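You operate a simulated robot arm through the tools that you are given. There is no shell and no other tool.

You run a simulated robot arm. Do the job below in one go: nothing can be reset, and whatever is moved stays where it is left.

## Task
Tap-test both pads from the ribbed rest and bin each by its ring.
Fine: each in the rubber cradle; at or over RING on the clipboard green, under it red; hammer back on its rest. Set down upright: hammer.

Only the result counts: the job must be done as asked and must still hold three seconds after the hand-in. Knocking over, shifting, dropping, spilling or breaking anything else fails it.

## Robot
A 6-joint arm with a two-finger gripper, fixed in place. Base frame: the origin is at the foot of the arm, x ahead of it, y to its left, z up. Units: m, degrees, N and s.
Its first joint turns from -166.0 to 166.0 degrees. Payload 2.45 kg.
The tool frame sits at the grasp point between the pads (the TCP): z along the fingers, y along the line on which they close. The tips reach 0.02 m beyond it. The gripper opens to 0.14 m. The gripper's body begins 0.168 m behind the TCP.
Orientation is that of the tool frame in the base frame, as [roll, pitch, yaw] about the fixed x, y, z axes, in that order (R = Rz(yaw) Ry(pitch) Rx(roll)). With the fingers straight down and closing along the base's y, the tool's x points along the base's -x, its y along +y and its z along -z.

## Interface
- The arm moves only by the tool jog_arm. Its argument "moves" is a list of rows, each an object of numbers (a shift or turn left out is 0, a gripper value left out holds the last): "tx", "ty", "tz": the shift along the tool's x, y, z in m; "ax", "ay", "az": the turn, a rotation vector about the tool's x, y, z in degrees. In form: [{"tx": .., "ty": .., "tz": .., "ax": .., "ay": .., "az": ..}, ...]. A call has 1 to 20 rows; each row is the pose to reach, as a shift and turn from the pose commanded when the call began, along the tool's axes at that moment. "jaw" is the closure, from 0 (fully open) to 1 (shut), set as the call begins (left out, the last holds). A row lasts 0.2 s, in which the tool goes at most 0.05 m and 8.6 degrees; a call with a longer step from one row to the next is refused whole, and so is a gripper value outside its range. Where a pose cannot be reached the arm comes as near as it can. A force on the tool above 40 N (or 10 N above the force at the start of the call, whichever is more), or a blocked arm, ends the call early, and 0.2 s more pass. The fingers move at their own pace (about 0.045 m/s each) and stop on an object; they squeeze with about 42 N. The grip force told is the motor's: it shows also when the fingers shut on nothing. Time passes only in rows, and 0.2 s behind the last, so rows that repeat a pose let the fingers close. The reply holds the time, the measured pose of the TCP, the force on the tool along the base axes, the opening and the grip force, in the units named above and with some noise, with the torque about the TCP (base axes, N m) and any sound that the robot's microphone picked up.
- Cameras (640 x 400 px; columns grow to the right, rows downward): "scene" is fixed at [0.0506, 0.6521, 1.5532]; the picture's right is [-0.51, -0.86, 0.00], its down [-0.49, 0.29, -0.82] and it looks along [0.71, -0.42, -0.57] (base axes); focal length 372 px, centre (320, 200). "wrist" rides on the gripper at [0.078, 0.011, -0.209] in the tool frame; the picture's right is [-0.14, 0.99, 0.00], its down [-0.92, -0.13, -0.37] and it looks along [-0.37, -0.05, 0.93] (tool axes); focal length 280 px, centre (320, 200). There is no depth. A picture from a camera that has moved, and an enlarged one, comes with that camera's place and axes in the base frame and with its lens.
- grab_frame(camera): a new picture of that camera. It takes no simulated time.
- enlarge(camera, box): a new picture of the part [left, top, right, bottom] of that camera's present view, enlarged. It takes no simulated time.
- close_job(): hands the job in; it is judged then, once.

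Places have to be worked out from the pictures, the camera data and where the tool is seen. Open the gripper and draw the arm clear of the work before you hand the job in, unless the task says otherwise.

The tools are called after "Request:" as name(argument=value, ...) on one line, values as JSON. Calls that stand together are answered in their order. jog_arm: Moves the arm, as the interface text tells. Its arguments: {"type":"object","properties":{"moves":{"type":"array","items":{"type":"object","properties":{"tx":{"type":"number"},"ty":{"type":"number"},"tz":{"type":"number"},"ax":{"type":"number"},"ay":{"type":"number"},"az":{"type":"number"}}}},"jaw":{"type":"number"}},"required":["moves"]} The other tools are called the same way: grab_frame (camera) takes a picture; enlarge (camera, box) takes an enlarged picture of a part of a camera's view; close_job () hands the job in.

At the start:

```text
time: 0.0
ee_pos: [0.8326, -0.0023, 1.126]
orientation: [180.0, -0.1, 180.0]
ft_force: [-0.5, 1.0, 0.4]
wrist_torque: [0.0, -0.03, 0.04]
width: 0.14
finger_force: 0.1
```

scene: 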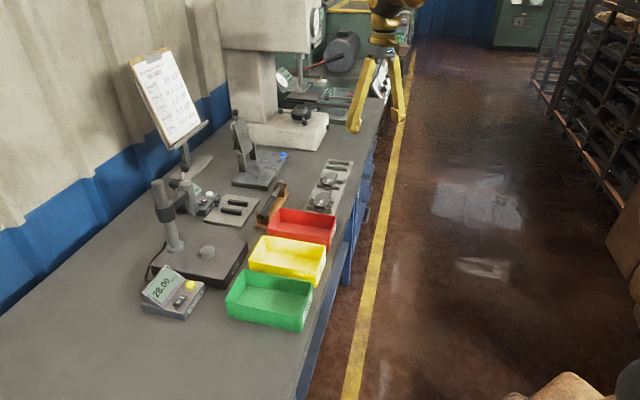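
wrist: 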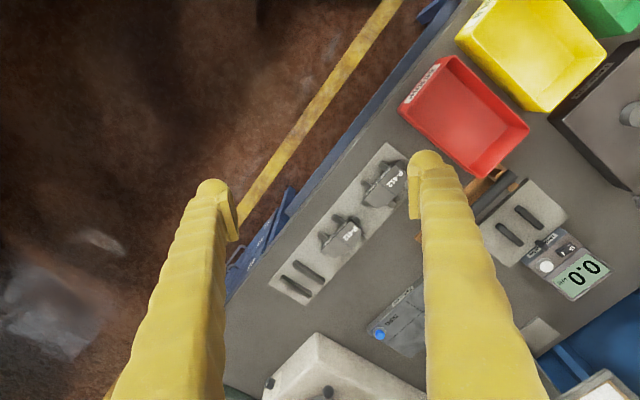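

The first views show a rest with two pads, a cradle with rubber strips, a meter, bins, a hammer and the clipboard. I'll enlarge each of them to read details.

Request:
enlarge(camera="scene", box=[120, 40, 220, 150])

Request:
enlarge(camera="scene", box=[160, 140, 360, 265])

Request:
enlarge(camera="wrist", box=[400, 130, 640, 330])

Request:
enlarge(camera="wrist", box=[240, 120, 440, 320])

```text
3.64 times, centred on (170, 95) of scene
camera zoom: at [0.0506, 0.6521, 1.5532], right [-0.51, -0.86, 0.0], down [-0.49, 0.29, -0.82], along [0.71, -0.42, -0.57], focal length 1352 px, centre (866, 582)
```

zoom: 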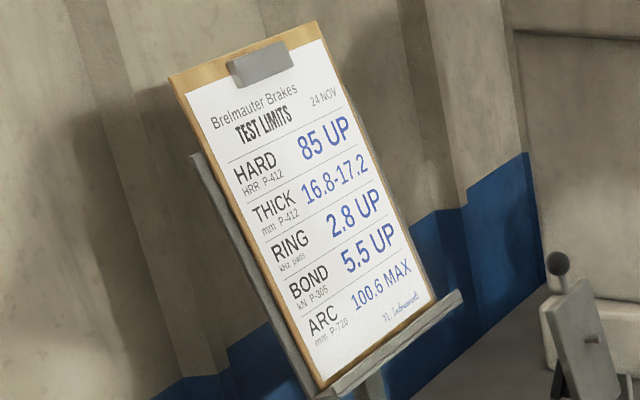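

```text
3.20 times, centred on (260, 202) of scene
camera zoom: at [0.0506, 0.6521, 1.5532], right [-0.51, -0.86, 0.0], down [-0.49, 0.29, -0.82], along [0.71, -0.42, -0.57], focal length 1190 px, centre (512, 192)
```

zoom: 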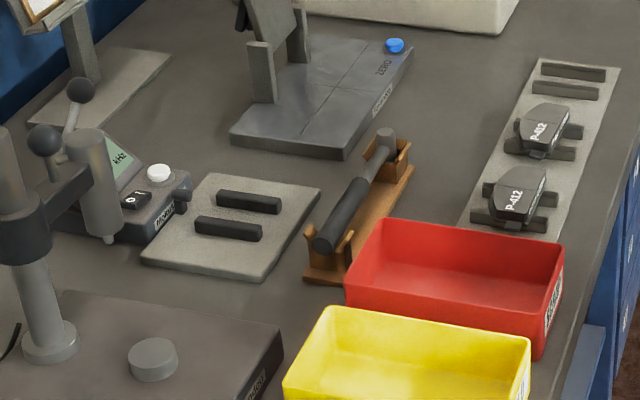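

```text
2.00 times, centred on (520, 230) of wrist
camera zoom: at [0.7551, 0.0096, 1.3348], right [0.14, 0.99, 0.0], down [0.92, -0.13, 0.37], along [0.37, -0.05, -0.93], focal length 561 px, centre (-80, 140)
```

zoom: 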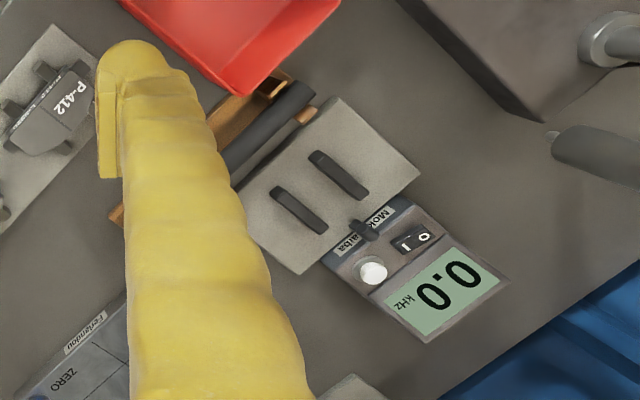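

```text
2.00 times, centred on (340, 220) of wrist
camera zoom: at [0.7551, 0.0096, 1.3348], right [0.14, 0.99, 0.0], down [0.92, -0.13, 0.37], along [0.37, -0.05, -0.93], focal length 561 px, centre (280, 160)
```

zoom: 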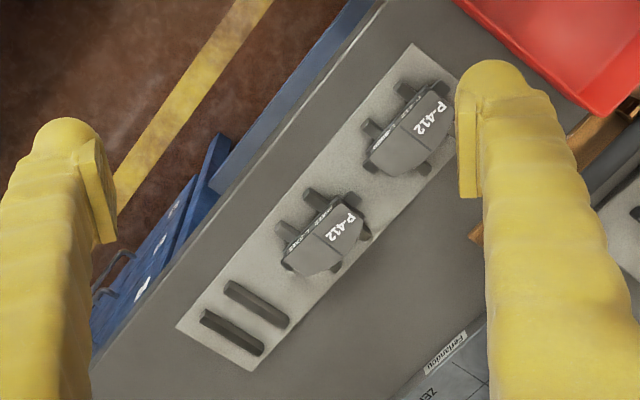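

The limit is RING 2.8 kHz and up. Triangulating puts the bench top near z≈0.80, with the pads around (0.94,0.10) and (1.03,0.03), the cradle near (1.085,0.385) and the hammer near (1.02,0.27). The cradle is far out, so I'll test the reach high above it.

Request:
jog_arm(moves=[{"tx": -0.0247, "ty": 0.0387, "tz": 0.0}, {"tx": -0.0494, "ty": 0.0774, "tz": 0.0}, {"tx": -0.0741, "ty": 0.1161, "tz": 0.0}, {"tx": -0.0988, "ty": 0.1548, "tz": 0.0}, {"tx": -0.1235, "ty": 0.1935, "tz": 0.0}, {"tx": -0.1482, "ty": 0.2322, "tz": 0.0}, {"tx": -0.1729, "ty": 0.2709, "tz": 0.0}, {"tx": -0.1976, "ty": 0.3096, "tz": 0.0}, {"tx": -0.2223, "ty": 0.3483, "tz": 0.0}, {"tx": -0.247, "ty": 0.387, "tz": 0.0}])

```text
time: 2.2
ee_pos: [1.078, 0.3836, 1.1291]
orientation: [179.9, 0.1, 180.0]
ft_force: [0.0, -0.4, 2.4]
wrist_torque: [0.11, -0.05, 0.03]
width: 0.14
finger_force: 0.1
```

It reached radius 1.14 m with the tool vertical. I'll look from here.

Request:
grab_frame(camera="wrist")

Request:
grab_frame(camera="scene")

```text
taken
camera wrist: at [0.9996, 0.395, 1.3382], right [0.14, 0.99, 0.0], down [0.92, -0.13, 0.37], along [0.37, -0.05, -0.93], focal length 280 px, centre (320, 200)
```

wrist: 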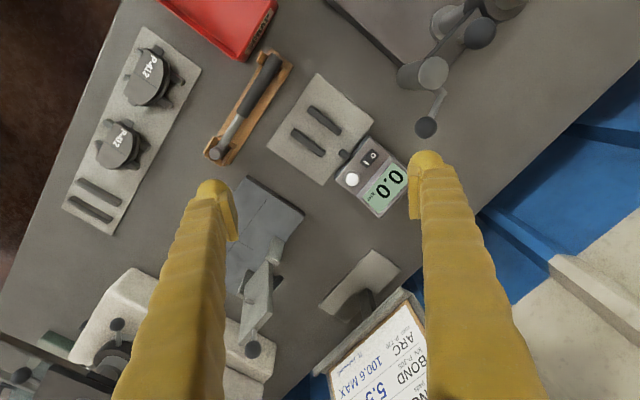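

```text
taken
```

scene: 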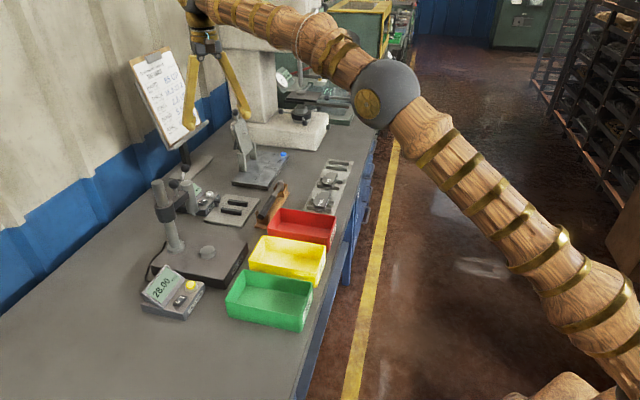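

The cradle lies straight below the TCP now. I'll enlarge the cradle, the pads and the hammer.

Request:
enlarge(camera="wrist", box=[260, 60, 420, 220])

Request:
enlarge(camera="wrist", box=[60, 20, 220, 240])

Request:
enlarge(camera="wrist", box=[190, 30, 310, 180])

Request:
enlarge(camera="scene", box=[240, 160, 360, 235])

```text
2.50 times, centred on (340, 140) of wrist
camera zoom: at [0.9996, 0.395, 1.3382], right [0.14, 0.99, 0.0], down [0.92, -0.13, 0.37], along [0.37, -0.05, -0.93], focal length 701 px, centre (270, 350)
```

zoom: 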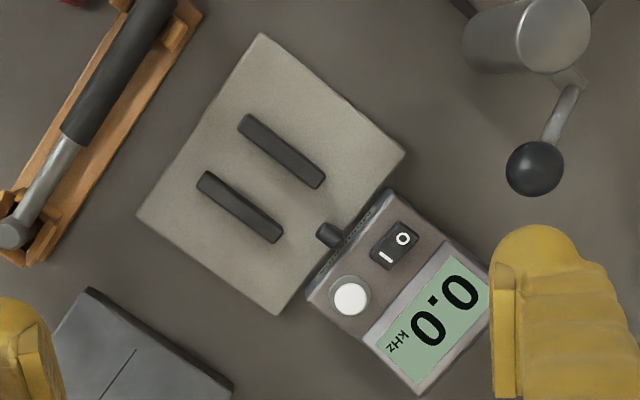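

```text
1.82 times, centred on (140, 130) of wrist
camera zoom: at [0.9996, 0.395, 1.3382], right [0.14, 0.99, 0.0], down [0.92, -0.13, 0.37], along [0.37, -0.05, -0.93], focal length 510 px, centre (647, 327)
```

zoom: 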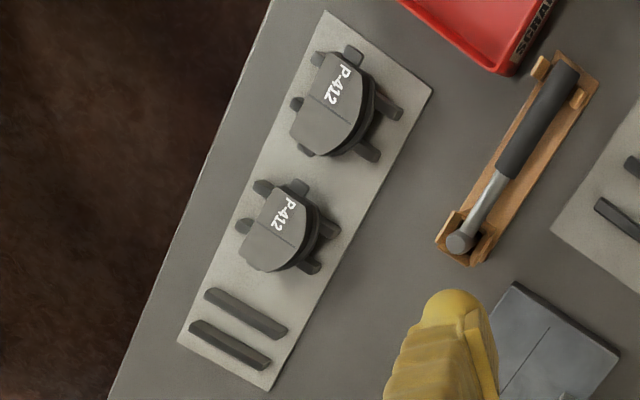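

```text
2.67 times, centred on (250, 105) of wrist
camera zoom: at [0.9996, 0.395, 1.3382], right [0.14, 0.99, 0.0], down [0.92, -0.13, 0.37], along [0.37, -0.05, -0.93], focal length 748 px, centre (507, 453)
```

zoom: 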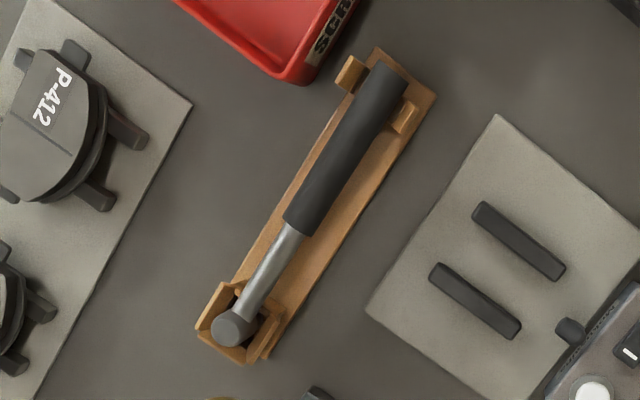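

```text
5.33 times, centred on (300, 198) of scene
camera zoom: at [0.0506, 0.6521, 1.5532], right [-0.51, -0.86, 0.0], down [-0.49, 0.29, -0.82], along [0.71, -0.42, -0.57], focal length 1983 px, centre (427, 213)
```

zoom: 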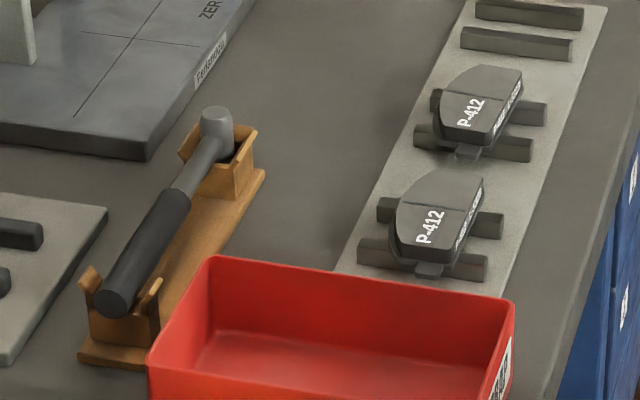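

Pads sit across two ribs, the cradle strips run in the same direction, and the hammer lies head-down in its cup. I'll turn the tool 45° so it closes across the bench and move over the pads for a close look.

Request:
jog_arm(moves=[{"tx": 0.01, "ty": -0.04, "az": 6}, {"tx": 0.02, "ty": -0.08, "az": 12}, {"tx": 0.03, "ty": -0.12, "az": 18}, {"tx": 0.04, "ty": -0.16, "az": 24}, {"tx": 0.05, "ty": -0.2, "az": 30}, {"tx": 0.06, "ty": -0.24, "az": 36}, {"tx": 0.07, "ty": -0.28, "az": 42}, {"tx": 0.08, "ty": -0.31, "az": 45}])

Request:
grab_frame(camera="wrist")

```text
time: 4.0
ee_pos: [0.9982, 0.0765, 1.127]
orientation: [-180.0, -0.1, 134.8]
ft_force: [0.7, -0.3, 0.1]
wrist_torque: [0.0, 0.02, -0.01]
width: 0.1401
finger_force: 0.1
```

```text
taken
camera wrist: at [0.9527, 0.139, 1.3349], right [0.8, 0.6, 0.0], down [0.56, -0.74, 0.37], along [0.22, -0.29, -0.93], focal length 280 px, centre (320, 200)
```

wrist: 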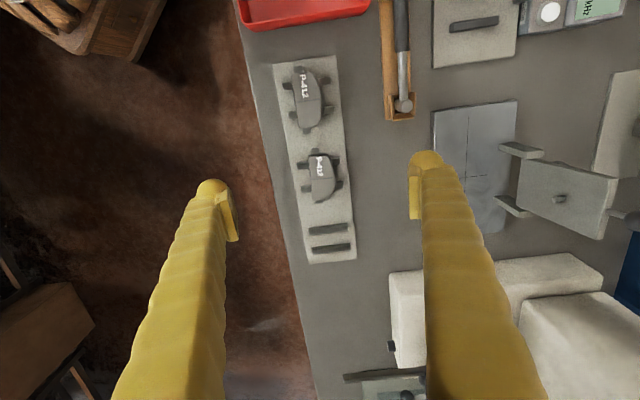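

The bench is now square-on in the picture. I'll enlarge the pads.

Request:
enlarge(camera="wrist", box=[260, 45, 370, 155])

Request:
enlarge(camera="wrist", box=[260, 125, 370, 270])

```text
3.64 times, centred on (315, 100) of wrist
camera zoom: at [0.9527, 0.139, 1.3349], right [0.8, 0.6, 0.0], down [0.56, -0.74, 0.37], along [0.22, -0.29, -0.93], focal length 1020 px, centre (338, 564)
```

zoom: 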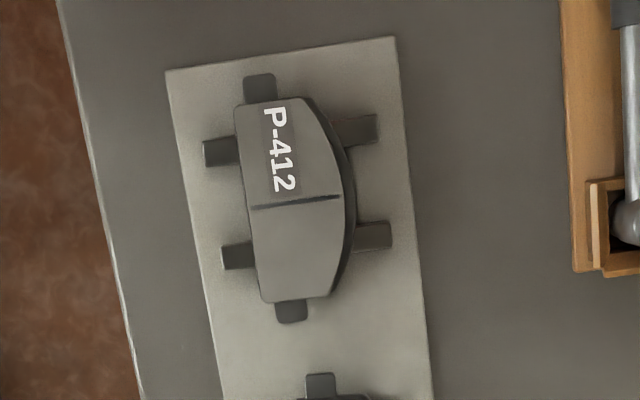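

```text
2.76 times, centred on (315, 198) of wrist
camera zoom: at [0.9527, 0.139, 1.3349], right [0.8, 0.6, 0.0], down [0.56, -0.74, 0.37], along [0.22, -0.29, -0.93], focal length 774 px, centre (334, 207)
```

zoom: 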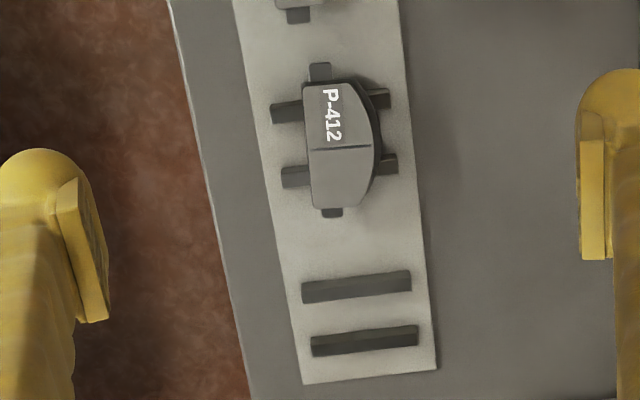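

Each pad's long side runs along the rest, with the straight edge towards the bench edge. I'll go over pad 1, judged near (0.949,0.113), at about z=0.97 to refine.

Request:
jog_arm(moves=[{"tx": 0.015, "ty": -0.0023, "tz": 0.039}, {"tx": 0.03, "ty": -0.0046, "tz": 0.078}, {"tx": 0.045, "ty": -0.0069, "tz": 0.117}, {"tx": 0.06, "ty": -0.0092, "tz": 0.157}])

Request:
grab_frame(camera="wrist")

Request:
enlarge(camera="scene", box=[260, 120, 380, 235])

```text
time: 5.0
ee_pos: [0.9503, 0.1103, 0.97]
orientation: [180.0, 0.1, 134.8]
ft_force: [0.5, 0.1, 1.0]
wrist_torque: [-0.01, -0.05, 0.03]
width: 0.14
finger_force: 0.1
```

```text
taken
camera wrist: at [0.9042, 0.1744, 1.1787], right [0.8, 0.6, 0.0], down [0.56, -0.74, 0.37], along [0.22, -0.29, -0.93], focal length 280 px, centre (320, 200)
```

wrist: 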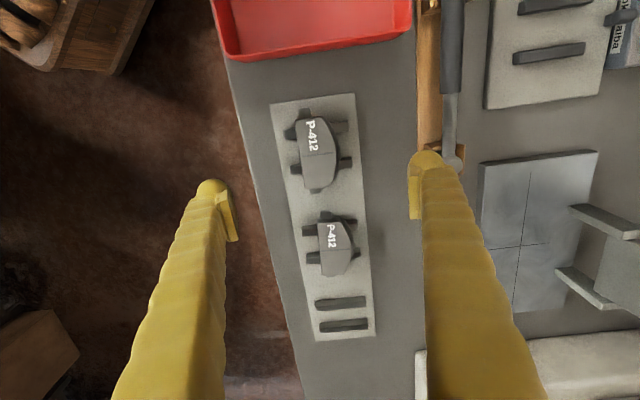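

```text
3.48 times, centred on (320, 178) of scene
camera zoom: at [0.0506, 0.6521, 1.5532], right [-0.51, -0.86, 0.0], down [-0.49, 0.29, -0.82], along [0.71, -0.42, -0.57], focal length 1294 px, centre (320, 278)
```

zoom: 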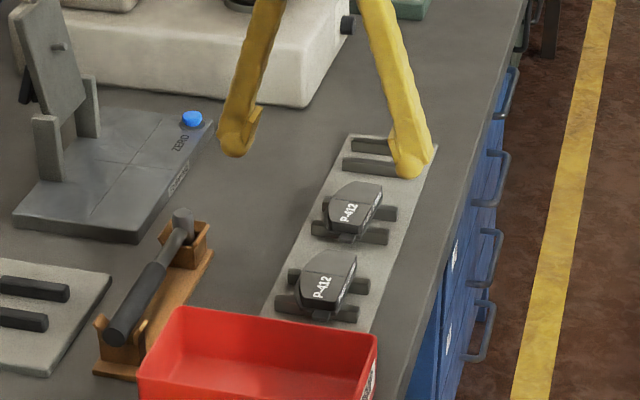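

I'll enlarge this nearer view of pad 1 to triangulate heights.

Request:
enlarge(camera="wrist", box=[260, 90, 390, 210])

Request:
enlarge(camera="wrist", box=[270, 200, 400, 345])

```text
3.33 times, centred on (325, 150) of wrist
camera zoom: at [0.9042, 0.1744, 1.1787], right [0.8, 0.6, 0.0], down [0.56, -0.74, 0.37], along [0.22, -0.29, -0.93], focal length 935 px, centre (303, 367)
```

zoom: 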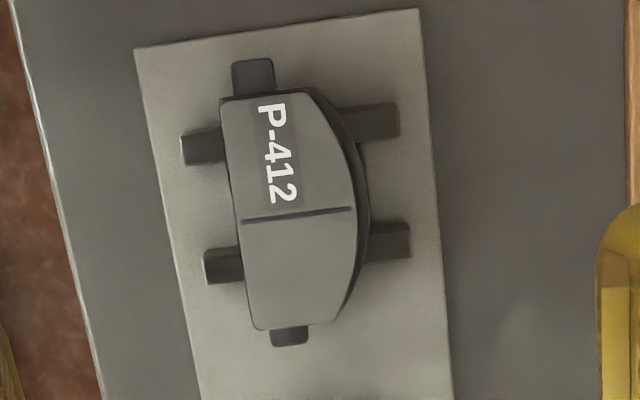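

```text
2.76 times, centred on (335, 272) of wrist
camera zoom: at [0.9042, 0.1744, 1.1787], right [0.8, 0.6, 0.0], down [0.56, -0.74, 0.37], along [0.22, -0.29, -0.93], focal length 774 px, centre (279, 0)
```

zoom: 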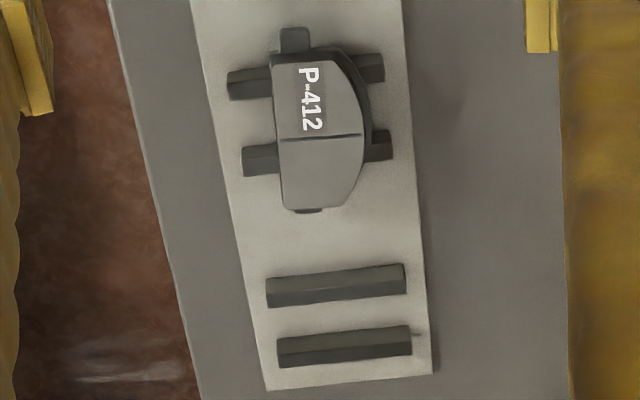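

Triangulation puts the pad's top at z≈0.837 and the rib tops near 0.82, and the pad is 3 mm / 2 mm off the tool axis. I'll descend around it with the jaws open to TCP z≈0.843.

Request:
jog_arm(moves=[{"tx": 0.003, "ty": 0.002, "tz": 0.03}, {"tx": 0.003, "ty": 0.002, "tz": 0.06}, {"tx": 0.003, "ty": 0.002, "tz": 0.09}, {"tx": 0.003, "ty": 0.002, "tz": 0.11}, {"tx": 0.003, "ty": 0.002, "tz": 0.12}, {"tx": 0.003, "ty": 0.002, "tz": 0.124}, {"tx": 0.003, "ty": 0.002, "tz": 0.127}])

Request:
grab_frame(camera="wrist")

Request:
enlarge(camera="scene", box=[260, 120, 380, 235])

```text
time: 6.6
ee_pos: [0.9509, 0.1147, 0.8415]
orientation: [-180.0, -0.1, 135.0]
ft_force: [-0.3, -0.4, 0.3]
wrist_torque: [0.0, 0.01, 0.0]
width: 0.14
finger_force: 0.1
```

```text
taken
camera wrist: at [0.9044, 0.178, 1.0506], right [0.8, 0.6, 0.0], down [0.56, -0.74, 0.37], along [0.22, -0.29, -0.93], focal length 280 px, centre (320, 200)
```

wrist: 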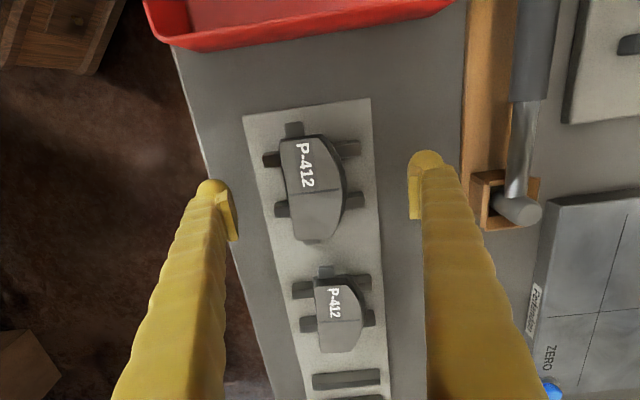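

```text
3.48 times, centred on (320, 178) of scene
camera zoom: at [0.0506, 0.6521, 1.5532], right [-0.51, -0.86, 0.0], down [-0.49, 0.29, -0.82], along [0.71, -0.42, -0.57], focal length 1294 px, centre (320, 278)
```

zoom: 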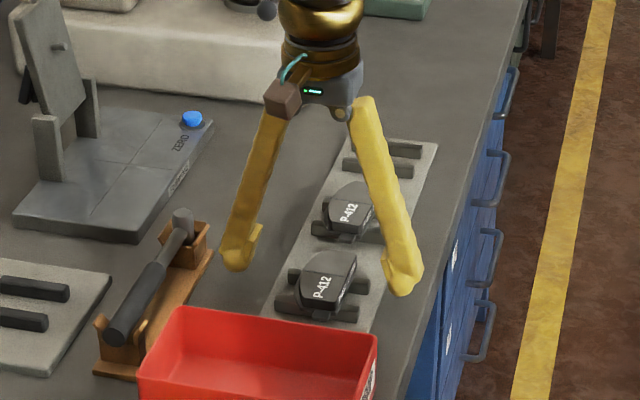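

No contact, and the pad is between the fingers. I'll rise 2.5 mm to clear the rib tops, centre by 2 mm and close.

Request:
jog_arm(moves=[{"ty": -0.001, "tz": -0.0025}, {"ty": -0.002, "tz": -0.0025}, {"ty": -0.002, "tz": -0.0025}, {"ty": -0.002, "tz": -0.0025}, {"ty": -0.002, "tz": -0.0025}, {"ty": -0.002, "tz": -0.0025}, {"ty": -0.002, "tz": -0.0025}, {"ty": -0.002, "tz": -0.0025}, {"ty": -0.002, "tz": -0.0025}], jaw=1)

Request:
grab_frame(camera="wrist")

Request:
enlarge(camera="scene", box=[260, 120, 380, 235])

```text
time: 8.6
ee_pos: [0.9496, 0.1137, 0.8441]
orientation: [179.9, 0.0, 135.0]
ft_force: [0.4, 0.0, 1.0]
wrist_torque: [-0.01, 0.02, -0.01]
width: 0.0451
finger_force: 41.8
```

```text
taken
camera wrist: at [0.9024, 0.1765, 1.053], right [0.8, 0.6, 0.0], down [0.56, -0.74, 0.37], along [0.22, -0.29, -0.93], focal length 280 px, centre (320, 200)
```

wrist: 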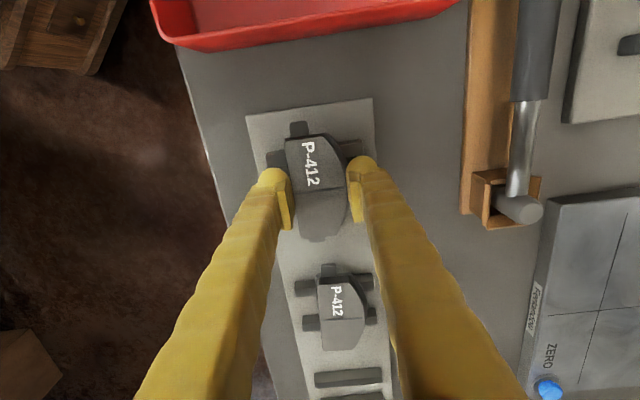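

```text
3.48 times, centred on (320, 178) of scene
camera zoom: at [0.0506, 0.6521, 1.5532], right [-0.51, -0.86, 0.0], down [-0.49, 0.29, -0.82], along [0.71, -0.42, -0.57], focal length 1294 px, centre (320, 278)
```

zoom: 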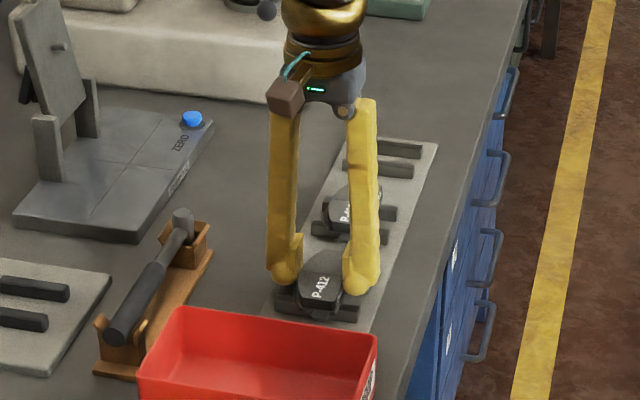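

Pad 1 is gripped at 0.045 m wide. I'll lift it and go beside the cradle at z≈1.0 for a closer look at the strips.

Request:
jog_arm(moves=[{"tz": -0.01}, {"tz": -0.04}, {"tz": -0.08}, {"tz": -0.12}, {"tz": -0.156}, {"tx": 0.02, "ty": 0.034, "tz": -0.156}, {"tx": 0.04, "ty": 0.068, "tz": -0.156}, {"tx": 0.06, "ty": 0.102, "tz": -0.156}, {"tx": 0.08, "ty": 0.136, "tz": -0.156}, {"tx": 0.096, "ty": 0.167, "tz": -0.156}])

Request:
grab_frame(camera="wrist")

Request:
enlarge(camera="wrist", box=[320, 60, 520, 260])

Request:
grab_frame(camera="scene")

```text
time: 10.8
ee_pos: [1.0008, 0.3001, 1.0002]
orientation: [-179.9, -0.1, 135.0]
ft_force: [-0.3, -0.5, -2.9]
wrist_torque: [0.06, -0.04, 0.0]
width: 0.0449
finger_force: 42.0
```

```text
taken
camera wrist: at [0.954, 0.3634, 1.2095], right [0.8, 0.6, 0.0], down [0.56, -0.74, 0.37], along [0.22, -0.29, -0.93], focal length 280 px, centre (320, 200)
```

wrist: 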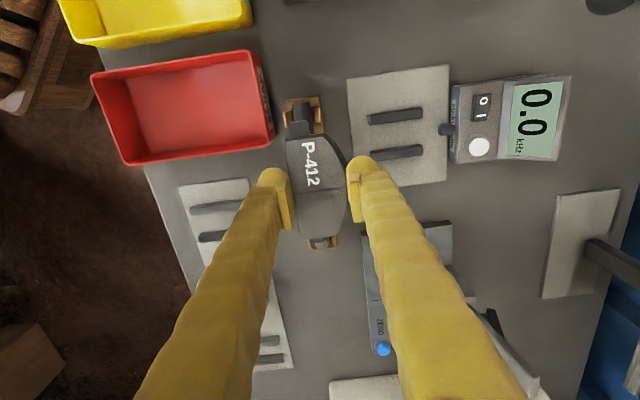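

```text
2.00 times, centred on (420, 160) of wrist
camera zoom: at [0.954, 0.3634, 1.2095], right [0.8, 0.6, 0.0], down [0.56, -0.74, 0.37], along [0.22, -0.29, -0.93], focal length 561 px, centre (120, 280)
```

zoom: 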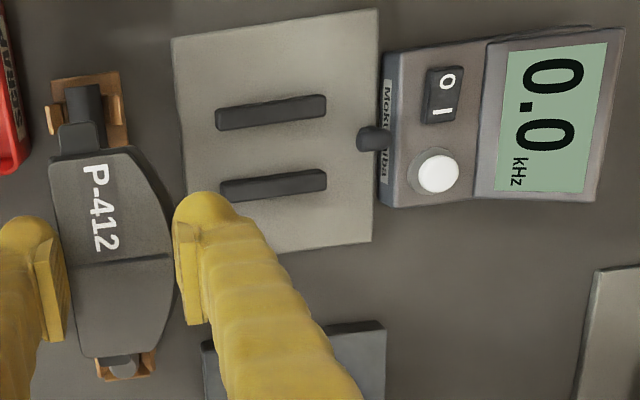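

```text
taken
```

scene: 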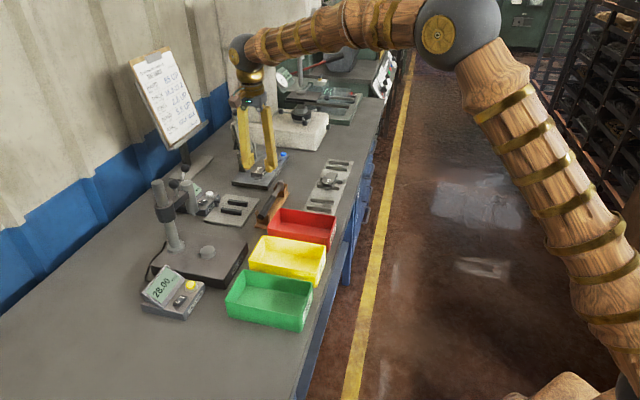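

The strips' midpoint is at about tool offset (+0.0056, +0.1056), so the cradle centre is ≈(1.072,0.379). The pad sits ~3 mm towards tool +x. I'll move over it and come down to z≈0.88.

Request:
jog_arm(moves=[{"tx": 0.001, "ty": 0.035}, {"tx": 0.002, "ty": 0.07}, {"tx": 0.0026, "ty": 0.1056}, {"tx": 0.0026, "ty": 0.1056, "tz": 0.03}, {"tx": 0.0026, "ty": 0.1056, "tz": 0.06}, {"tx": 0.0026, "ty": 0.1056, "tz": 0.09}, {"tx": 0.0026, "ty": 0.1056, "tz": 0.12}])

Request:
grab_frame(camera="wrist")

Request:
enlarge(camera="scene", box=[140, 90, 300, 240])

```text
time: 12.4
ee_pos: [1.0732, 0.3744, 0.881]
orientation: [-180.0, 0.0, 135.0]
ft_force: [-0.6, 0.3, -3.6]
wrist_torque: [0.04, -0.02, 0.02]
width: 0.0448
finger_force: 42.1
```

```text
taken
camera wrist: at [1.0264, 0.4381, 1.0901], right [0.8, 0.6, 0.0], down [0.56, -0.74, 0.37], along [0.22, -0.29, -0.93], focal length 280 px, centre (320, 200)
```

wrist: 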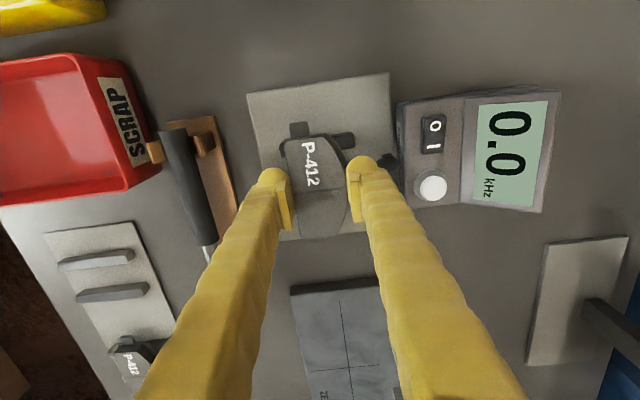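

```text
2.67 times, centred on (220, 165) of scene
camera zoom: at [0.0506, 0.6521, 1.5532], right [-0.51, -0.86, 0.0], down [-0.49, 0.29, -0.82], along [0.71, -0.42, -0.57], focal length 992 px, centre (587, 293)
```

zoom: 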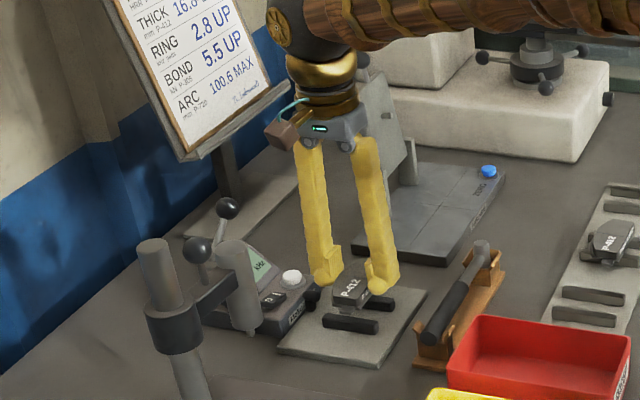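

The meter's pickup sits close outside the right finger, so I'll only open slightly on release. I'll descend slowly and watch the force.

Request:
jog_arm(moves=[{"tz": 0.01}, {"tz": 0.02}, {"tz": 0.026}, {"tz": 0.029}, {"tz": 0.031}])

Request:
enlarge(camera="scene", box=[190, 170, 270, 230])

```text
time: 13.6
ee_pos: [1.0716, 0.3759, 0.852]
orientation: [179.9, 0.0, 135.0]
ft_force: [-14.5, -3.0, 35.6]
wrist_torque: [-0.11, 0.24, -0.02]
width: 0.0452
finger_force: 42.1
```

```text
6.67 times, centred on (230, 200) of scene
camera zoom: at [0.0506, 0.6521, 1.5532], right [-0.51, -0.86, 0.0], down [-0.49, 0.29, -0.82], along [0.71, -0.42, -0.57], focal length 2479 px, centre (920, 200)
```

zoom: 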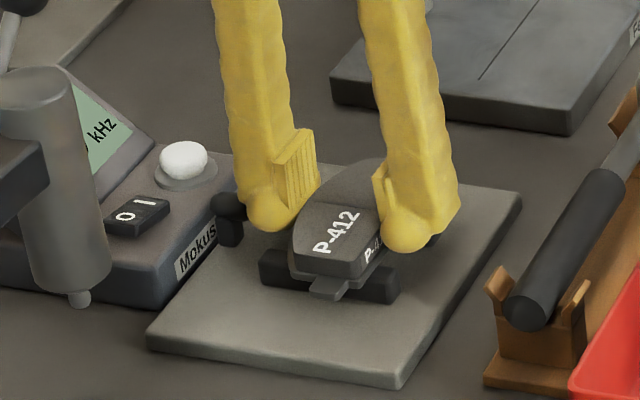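

Contact: the pad is on the rubber strips at TCP z≈0.852. I'll ease back 1.5 mm, then open only to about 0.064 m to clear the pickup.

Request:
jog_arm(moves=[{"tz": -0.001}, {"tz": -0.0015}])

```text
time: 14.2
ee_pos: [1.0733, 0.3745, 0.8515]
orientation: [179.9, 0.1, 134.9]
ft_force: [-0.3, -8.6, 30.8]
wrist_torque: [-0.13, -0.06, 0.05]
width: 0.0449
finger_force: 41.4
```

Still 31 N, so I'll ease up another 1.5 mm.

Request:
jog_arm(moves=[{"tz": -0.001}, {"tz": -0.0015}])

```text
time: 14.8
ee_pos: [1.0727, 0.3752, 0.852]
orientation: [-180.0, 0.0, 135.0]
ft_force: [6.8, -7.1, 15.3]
wrist_torque: [-0.27, -0.64, -0.08]
width: 0.0448
finger_force: 41.4
```

Force is down to 15 N; I'll open slightly (jaw 0.57, about 0.06 m).

Request:
jog_arm(moves=[{"tz": 0}, {"tz": 0}, {"tz": 0}], jaw=0.57)

Request:
grab_frame(camera="wrist")

Request:
enlarge(camera="scene", box=[190, 170, 270, 230])

```text
time: 15.6
ee_pos: [1.0722, 0.3752, 0.8525]
orientation: [-180.0, 0.1, 135.0]
ft_force: [0.2, -0.5, 0.2]
wrist_torque: [0.01, 0.0, -0.02]
width: 0.0601
finger_force: 0.0
```

```text
taken
camera wrist: at [1.0256, 0.439, 1.0607], right [0.8, 0.6, 0.0], down [0.56, -0.74, 0.37], along [0.22, -0.29, -0.93], focal length 280 px, centre (320, 200)
```

wrist: 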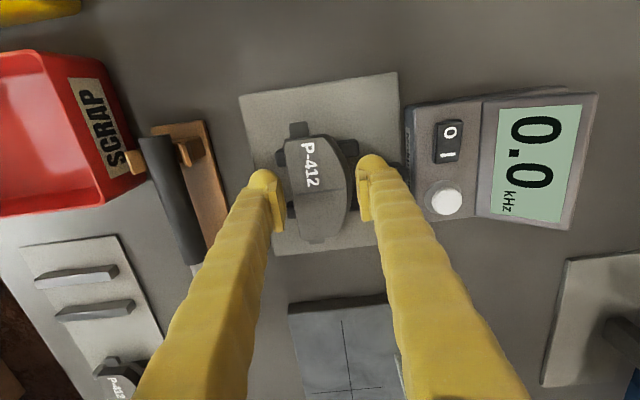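

```text
6.67 times, centred on (230, 200) of scene
camera zoom: at [0.0506, 0.6521, 1.5532], right [-0.51, -0.86, 0.0], down [-0.49, 0.29, -0.82], along [0.71, -0.42, -0.57], focal length 2479 px, centre (920, 200)
```

zoom: 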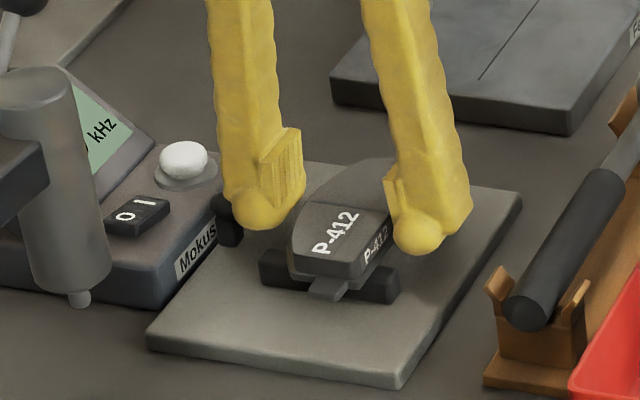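

Pad 1 rests on both strips and is released. I'll rise straight up and go above the hammer to look.

Request:
jog_arm(moves=[{"tz": -0.03}, {"tz": -0.07}, {"tz": -0.11}, {"tz": -0.15}, {"tx": -0.004, "ty": -0.035, "tz": -0.15}, {"tx": -0.008, "ty": -0.07, "tz": -0.15}, {"tx": -0.0127, "ty": -0.1075, "tz": -0.15}])

Request:
grab_frame(camera="wrist")

Request:
enlarge(camera="wrist", box=[260, 80, 380, 260])

Request:
enlarge(camera="scene", box=[240, 170, 310, 235])

```text
time: 17.2
ee_pos: [1.0056, 0.2896, 1.0003]
orientation: [-180.0, -0.1, 135.0]
ft_force: [-0.6, 0.4, -0.2]
wrist_torque: [-0.01, 0.0, 0.03]
width: 0.0603
finger_force: 0.1
```

```text
taken
camera wrist: at [0.9589, 0.3527, 1.2095], right [0.8, 0.6, 0.0], down [0.56, -0.74, 0.37], along [0.22, -0.29, -0.93], focal length 280 px, centre (320, 200)
```

wrist: 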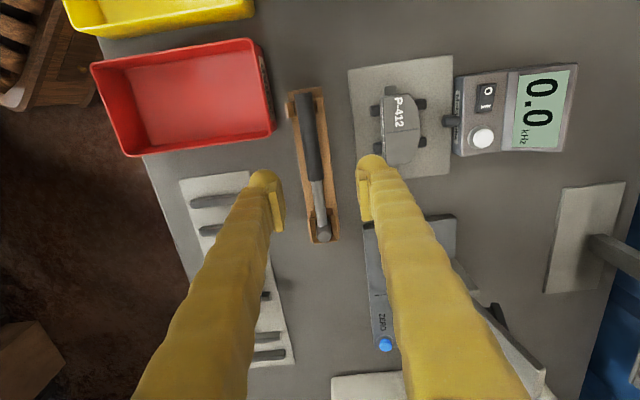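

```text
2.22 times, centred on (320, 170) of wrist
camera zoom: at [0.9589, 0.3527, 1.2095], right [0.8, 0.6, 0.0], down [0.56, -0.74, 0.37], along [0.22, -0.29, -0.93], focal length 623 px, centre (320, 267)
```

zoom: 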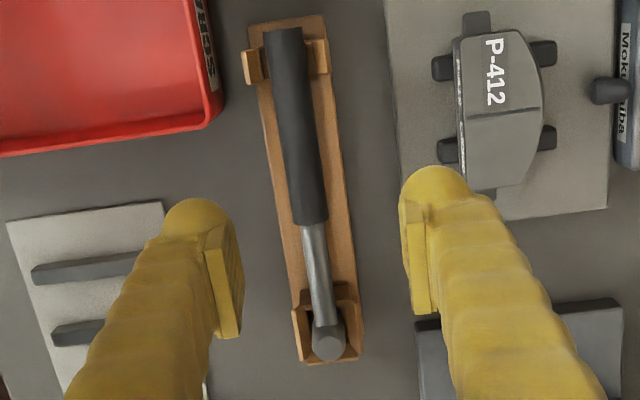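

```text
6.15 times, centred on (275, 202) of scene
camera zoom: at [0.0506, 0.6521, 1.5532], right [-0.51, -0.86, 0.0], down [-0.49, 0.29, -0.82], along [0.71, -0.42, -0.57], focal length 2289 px, centre (597, 185)
```

zoom: 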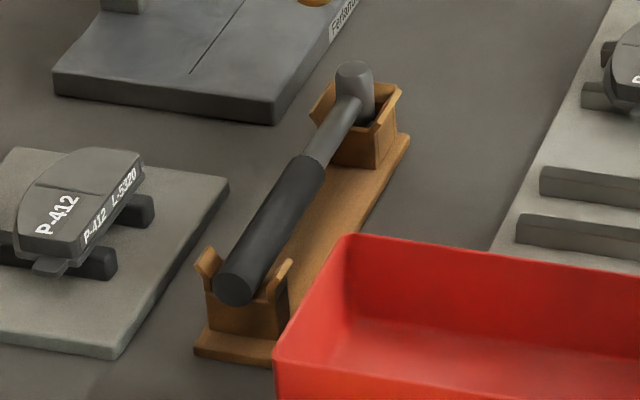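

The handle is centred at tool y≈−0.010 and z≈0.848, the black grip runs x −0.035…+0.073, and the head is at x≈−0.112. I'll descend over the grip near its front end with the jaws at 0.06 m.

Request:
jog_arm(moves=[{"tx": -0.008, "ty": -0.005, "tz": 0.02}, {"tx": -0.015, "ty": -0.0098, "tz": 0.04}, {"tx": -0.015, "ty": -0.0098, "tz": 0.07}, {"tx": -0.015, "ty": -0.0098, "tz": 0.1}, {"tx": -0.015, "ty": -0.0098, "tz": 0.12}, {"tx": -0.015, "ty": -0.0098, "tz": 0.135}, {"tx": -0.015, "ty": -0.0098, "tz": 0.145}, {"tx": -0.015, "ty": -0.0098, "tz": 0.15}])

Request:
grab_frame(camera="wrist")

Request:
enlarge(camera="scene", box=[230, 160, 320, 235])

```text
time: 19.0
ee_pos: [1.0079, 0.2729, 0.8524]
orientation: [179.9, 0.0, 135.0]
ft_force: [-0.1, -1.1, -0.2]
wrist_torque: [0.0, 0.01, 0.04]
width: 0.0602
finger_force: 0.0
```

```text
taken
camera wrist: at [0.9611, 0.3359, 1.0611], right [0.8, 0.6, 0.0], down [0.56, -0.74, 0.37], along [0.22, -0.29, -0.93], focal length 280 px, centre (320, 200)
```

wrist: 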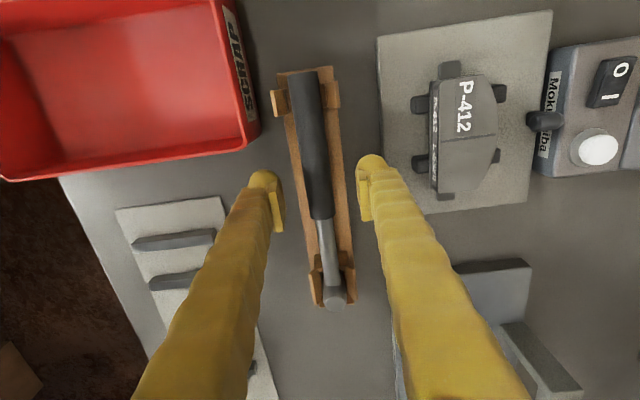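

```text
5.33 times, centred on (275, 198) of scene
camera zoom: at [0.0506, 0.6521, 1.5532], right [-0.51, -0.86, 0.0], down [-0.49, 0.29, -0.82], along [0.71, -0.42, -0.57], focal length 1983 px, centre (560, 213)
```

zoom: 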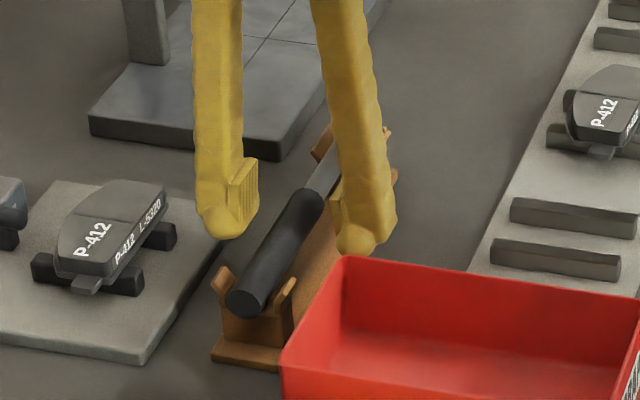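

The handle is centred between the fingers. Closing now.

Request:
jog_arm(moves=[{"tz": 0}, {"tz": 0}, {"tz": 0}, {"tz": 0}, {"tz": 0}], jaw=1)

Request:
enlarge(camera="scene", box=[230, 160, 320, 235])

```text
time: 20.2
ee_pos: [1.0068, 0.2733, 0.8523]
orientation: [180.0, 0.0, 135.1]
ft_force: [0.0, -1.0, 0.3]
wrist_torque: [0.01, 0.01, -0.02]
width: 0.0198
finger_force: 41.9
```

```text
5.33 times, centred on (275, 198) of scene
camera zoom: at [0.0506, 0.6521, 1.5532], right [-0.51, -0.86, 0.0], down [-0.49, 0.29, -0.82], along [0.71, -0.42, -0.57], focal length 1983 px, centre (560, 213)
```

zoom: 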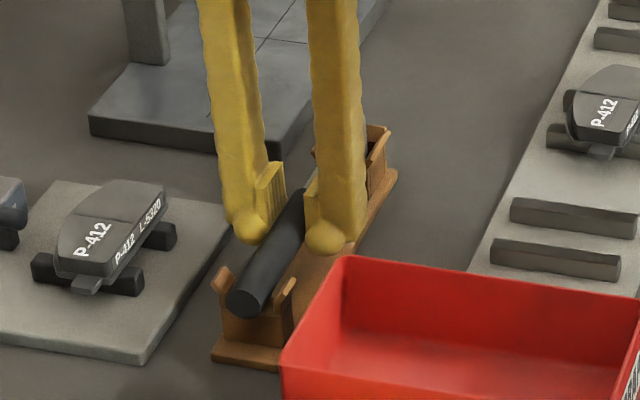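

The hammer is held (0.0198 m). I'll lift it straight out of the rest, then turn it 105° so the head points towards the pad with the gripper clear of the gauge stand and the bin.

Request:
jog_arm(moves=[{"tz": -0.02}, {"tz": -0.05}, {"tz": -0.1}, {"tz": -0.148}])

Request:
grab_frame(camera="wrist")

Request:
enlarge(camera="scene", box=[210, 90, 330, 235])

```text
time: 21.2
ee_pos: [1.0085, 0.2724, 1.0001]
orientation: [-179.8, 0.0, 135.0]
ft_force: [-0.3, -0.7, -1.5]
wrist_torque: [0.01, 0.05, 0.01]
width: 0.0197
finger_force: 41.9
```

```text
taken
camera wrist: at [0.9621, 0.3354, 1.2099], right [0.8, 0.6, 0.0], down [0.56, -0.74, 0.37], along [0.22, -0.29, -0.93], focal length 280 px, centre (320, 200)
```

wrist: 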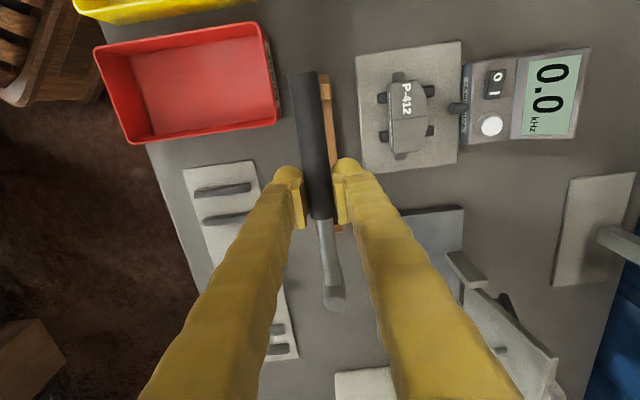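

```text
2.76 times, centred on (270, 162) of scene
camera zoom: at [0.0506, 0.6521, 1.5532], right [-0.51, -0.86, 0.0], down [-0.49, 0.29, -0.82], along [0.71, -0.42, -0.57], focal length 1026 px, centre (458, 303)
```

zoom: 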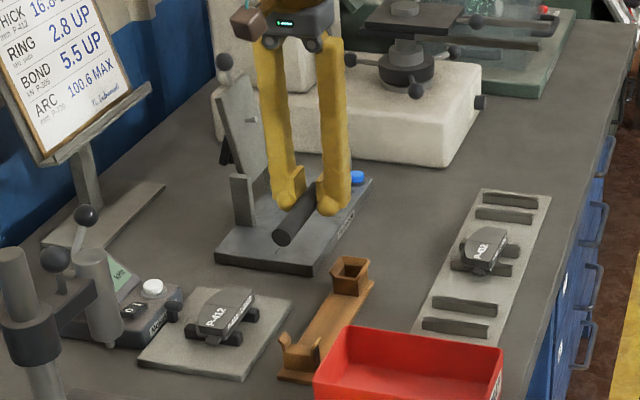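

The hammer is level in the grip and clear of its rest. I'll turn it now, moving to about (1.022,0.293).

Request:
jog_arm(moves=[{"tx": 0.0003, "ty": 0.0017, "az": -7.5}, {"tx": 0.0006, "ty": 0.0035, "az": -15}, {"tx": 0.0008, "ty": 0.0052, "az": -22.5}, {"tx": 0.0011, "ty": 0.007, "az": -30}, {"tx": 0.0014, "ty": 0.0087, "az": -37.5}, {"tx": 0.0017, "ty": 0.0105, "az": -45}, {"tx": 0.002, "ty": 0.0122, "az": -52.5}, {"tx": 0.0022, "ty": 0.0139, "az": -60}, {"tx": 0.0025, "ty": 0.0157, "az": -67.5}, {"tx": 0.0028, "ty": 0.0174, "az": -75}, {"tx": 0.0031, "ty": 0.0192, "az": -82.5}, {"tx": 0.0033, "ty": 0.0209, "az": -90}, {"tx": 0.0036, "ty": 0.0227, "az": -97.5}, {"tx": 0.0039, "ty": 0.0244, "az": -105}])

Request:
grab_frame(camera="wrist")

Request:
enlarge(camera="scene", box=[180, 90, 310, 235])

```text
time: 24.2
ee_pos: [1.0225, 0.2938, 1.0001]
orientation: [-179.9, 0.0, -119.9]
ft_force: [-0.7, 0.9, -1.5]
wrist_torque: [0.0, 0.0, 0.02]
width: 0.0198
finger_force: 41.9
```

```text
taken
camera wrist: at [0.9755, 0.2311, 1.2093], right [-0.79, 0.61, 0.0], down [0.57, 0.73, 0.37], along [0.23, 0.29, -0.93], focal length 280 px, centre (320, 200)
```

wrist: 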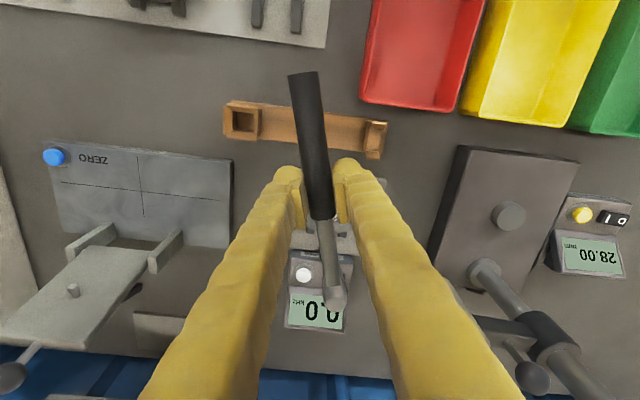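

```text
2.76 times, centred on (245, 162) of scene
camera zoom: at [0.0506, 0.6521, 1.5532], right [-0.51, -0.86, 0.0], down [-0.49, 0.29, -0.82], along [0.71, -0.42, -0.57], focal length 1026 px, centre (527, 303)
```

zoom: 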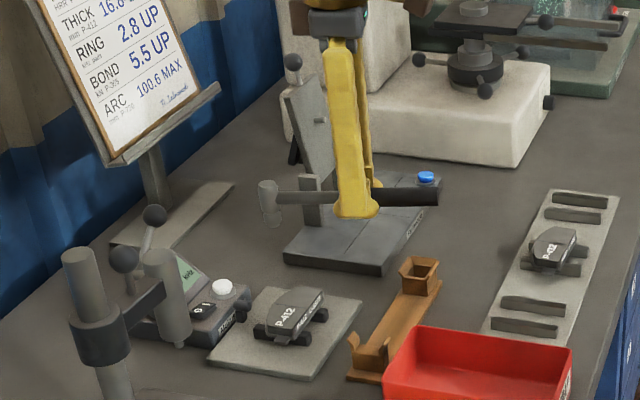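

The hammer head now points across the bench. I'll zoom on the head to measure its lower face against the TCP.

Request:
enlarge(camera="scene", box=[200, 140, 270, 210])

Request:
enlarge(camera="wrist", box=[260, 170, 400, 350])

```text
5.71 times, centred on (235, 175) of scene
camera zoom: at [0.0506, 0.6521, 1.5532], right [-0.51, -0.86, 0.0], down [-0.49, 0.29, -0.82], along [0.71, -0.42, -0.57], focal length 2125 px, centre (806, 343)
```

zoom: 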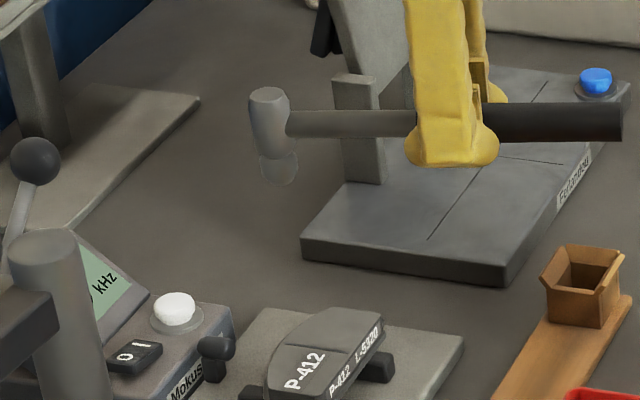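

```text
2.22 times, centred on (330, 260) of wrist
camera zoom: at [0.9755, 0.2311, 1.2093], right [-0.79, 0.61, 0.0], down [0.57, 0.73, 0.37], along [0.23, 0.29, -0.93], focal length 623 px, centre (298, 67)
```

zoom: 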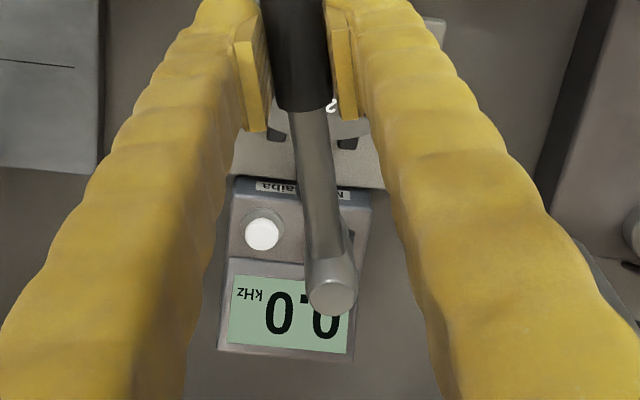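

The head is about 0.052 m tall with its lower face ≈0.042 m below the TCP. The pad top is ≈0.846, so contact should come at TCP z≈0.888. I'll descend to z≈0.915 over the pad centre.

Request:
jog_arm(moves=[{"tx": 0.002, "tz": 0.02}, {"tx": 0.004, "tz": 0.045}, {"tx": 0.004, "tz": 0.07}, {"tx": 0.004, "tz": 0.085}])

Request:
enlarge(camera="scene", box=[200, 160, 270, 230])

Request:
grab_frame(camera="wrist")

```text
time: 25.2
ee_pos: [1.0196, 0.2893, 0.915]
orientation: [-180.0, 0.0, -120.0]
ft_force: [0.3, -1.1, -1.3]
wrist_torque: [0.02, 0.03, 0.01]
width: 0.0196
finger_force: 42.3
```

```text
5.71 times, centred on (235, 195) of scene
camera zoom: at [0.0506, 0.6521, 1.5532], right [-0.51, -0.86, 0.0], down [-0.49, 0.29, -0.82], along [0.71, -0.42, -0.57], focal length 2125 px, centre (806, 229)
```

zoom: 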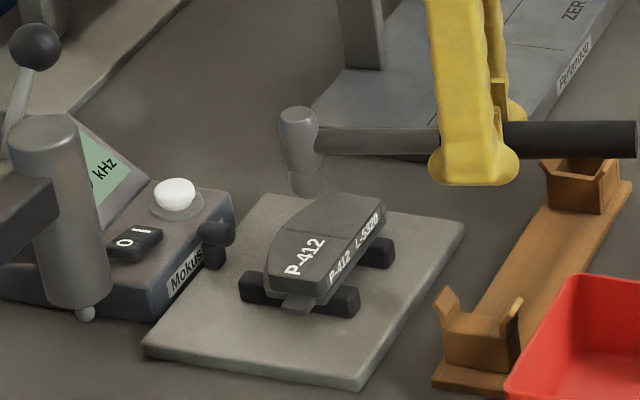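

```text
taken
camera wrist: at [0.9734, 0.2274, 1.1241], right [-0.79, 0.61, 0.0], down [0.57, 0.73, 0.37], along [0.23, 0.29, -0.93], focal length 280 px, centre (320, 200)
```

wrist: 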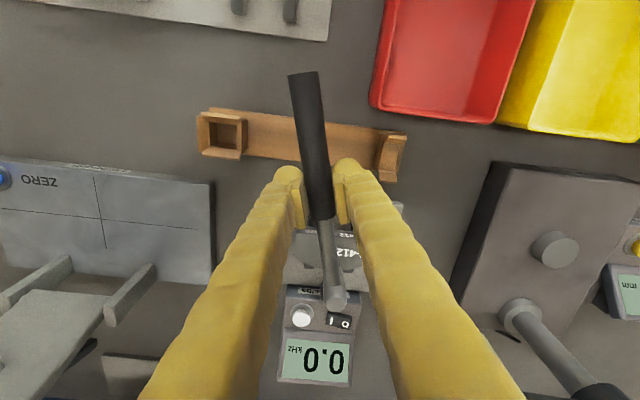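

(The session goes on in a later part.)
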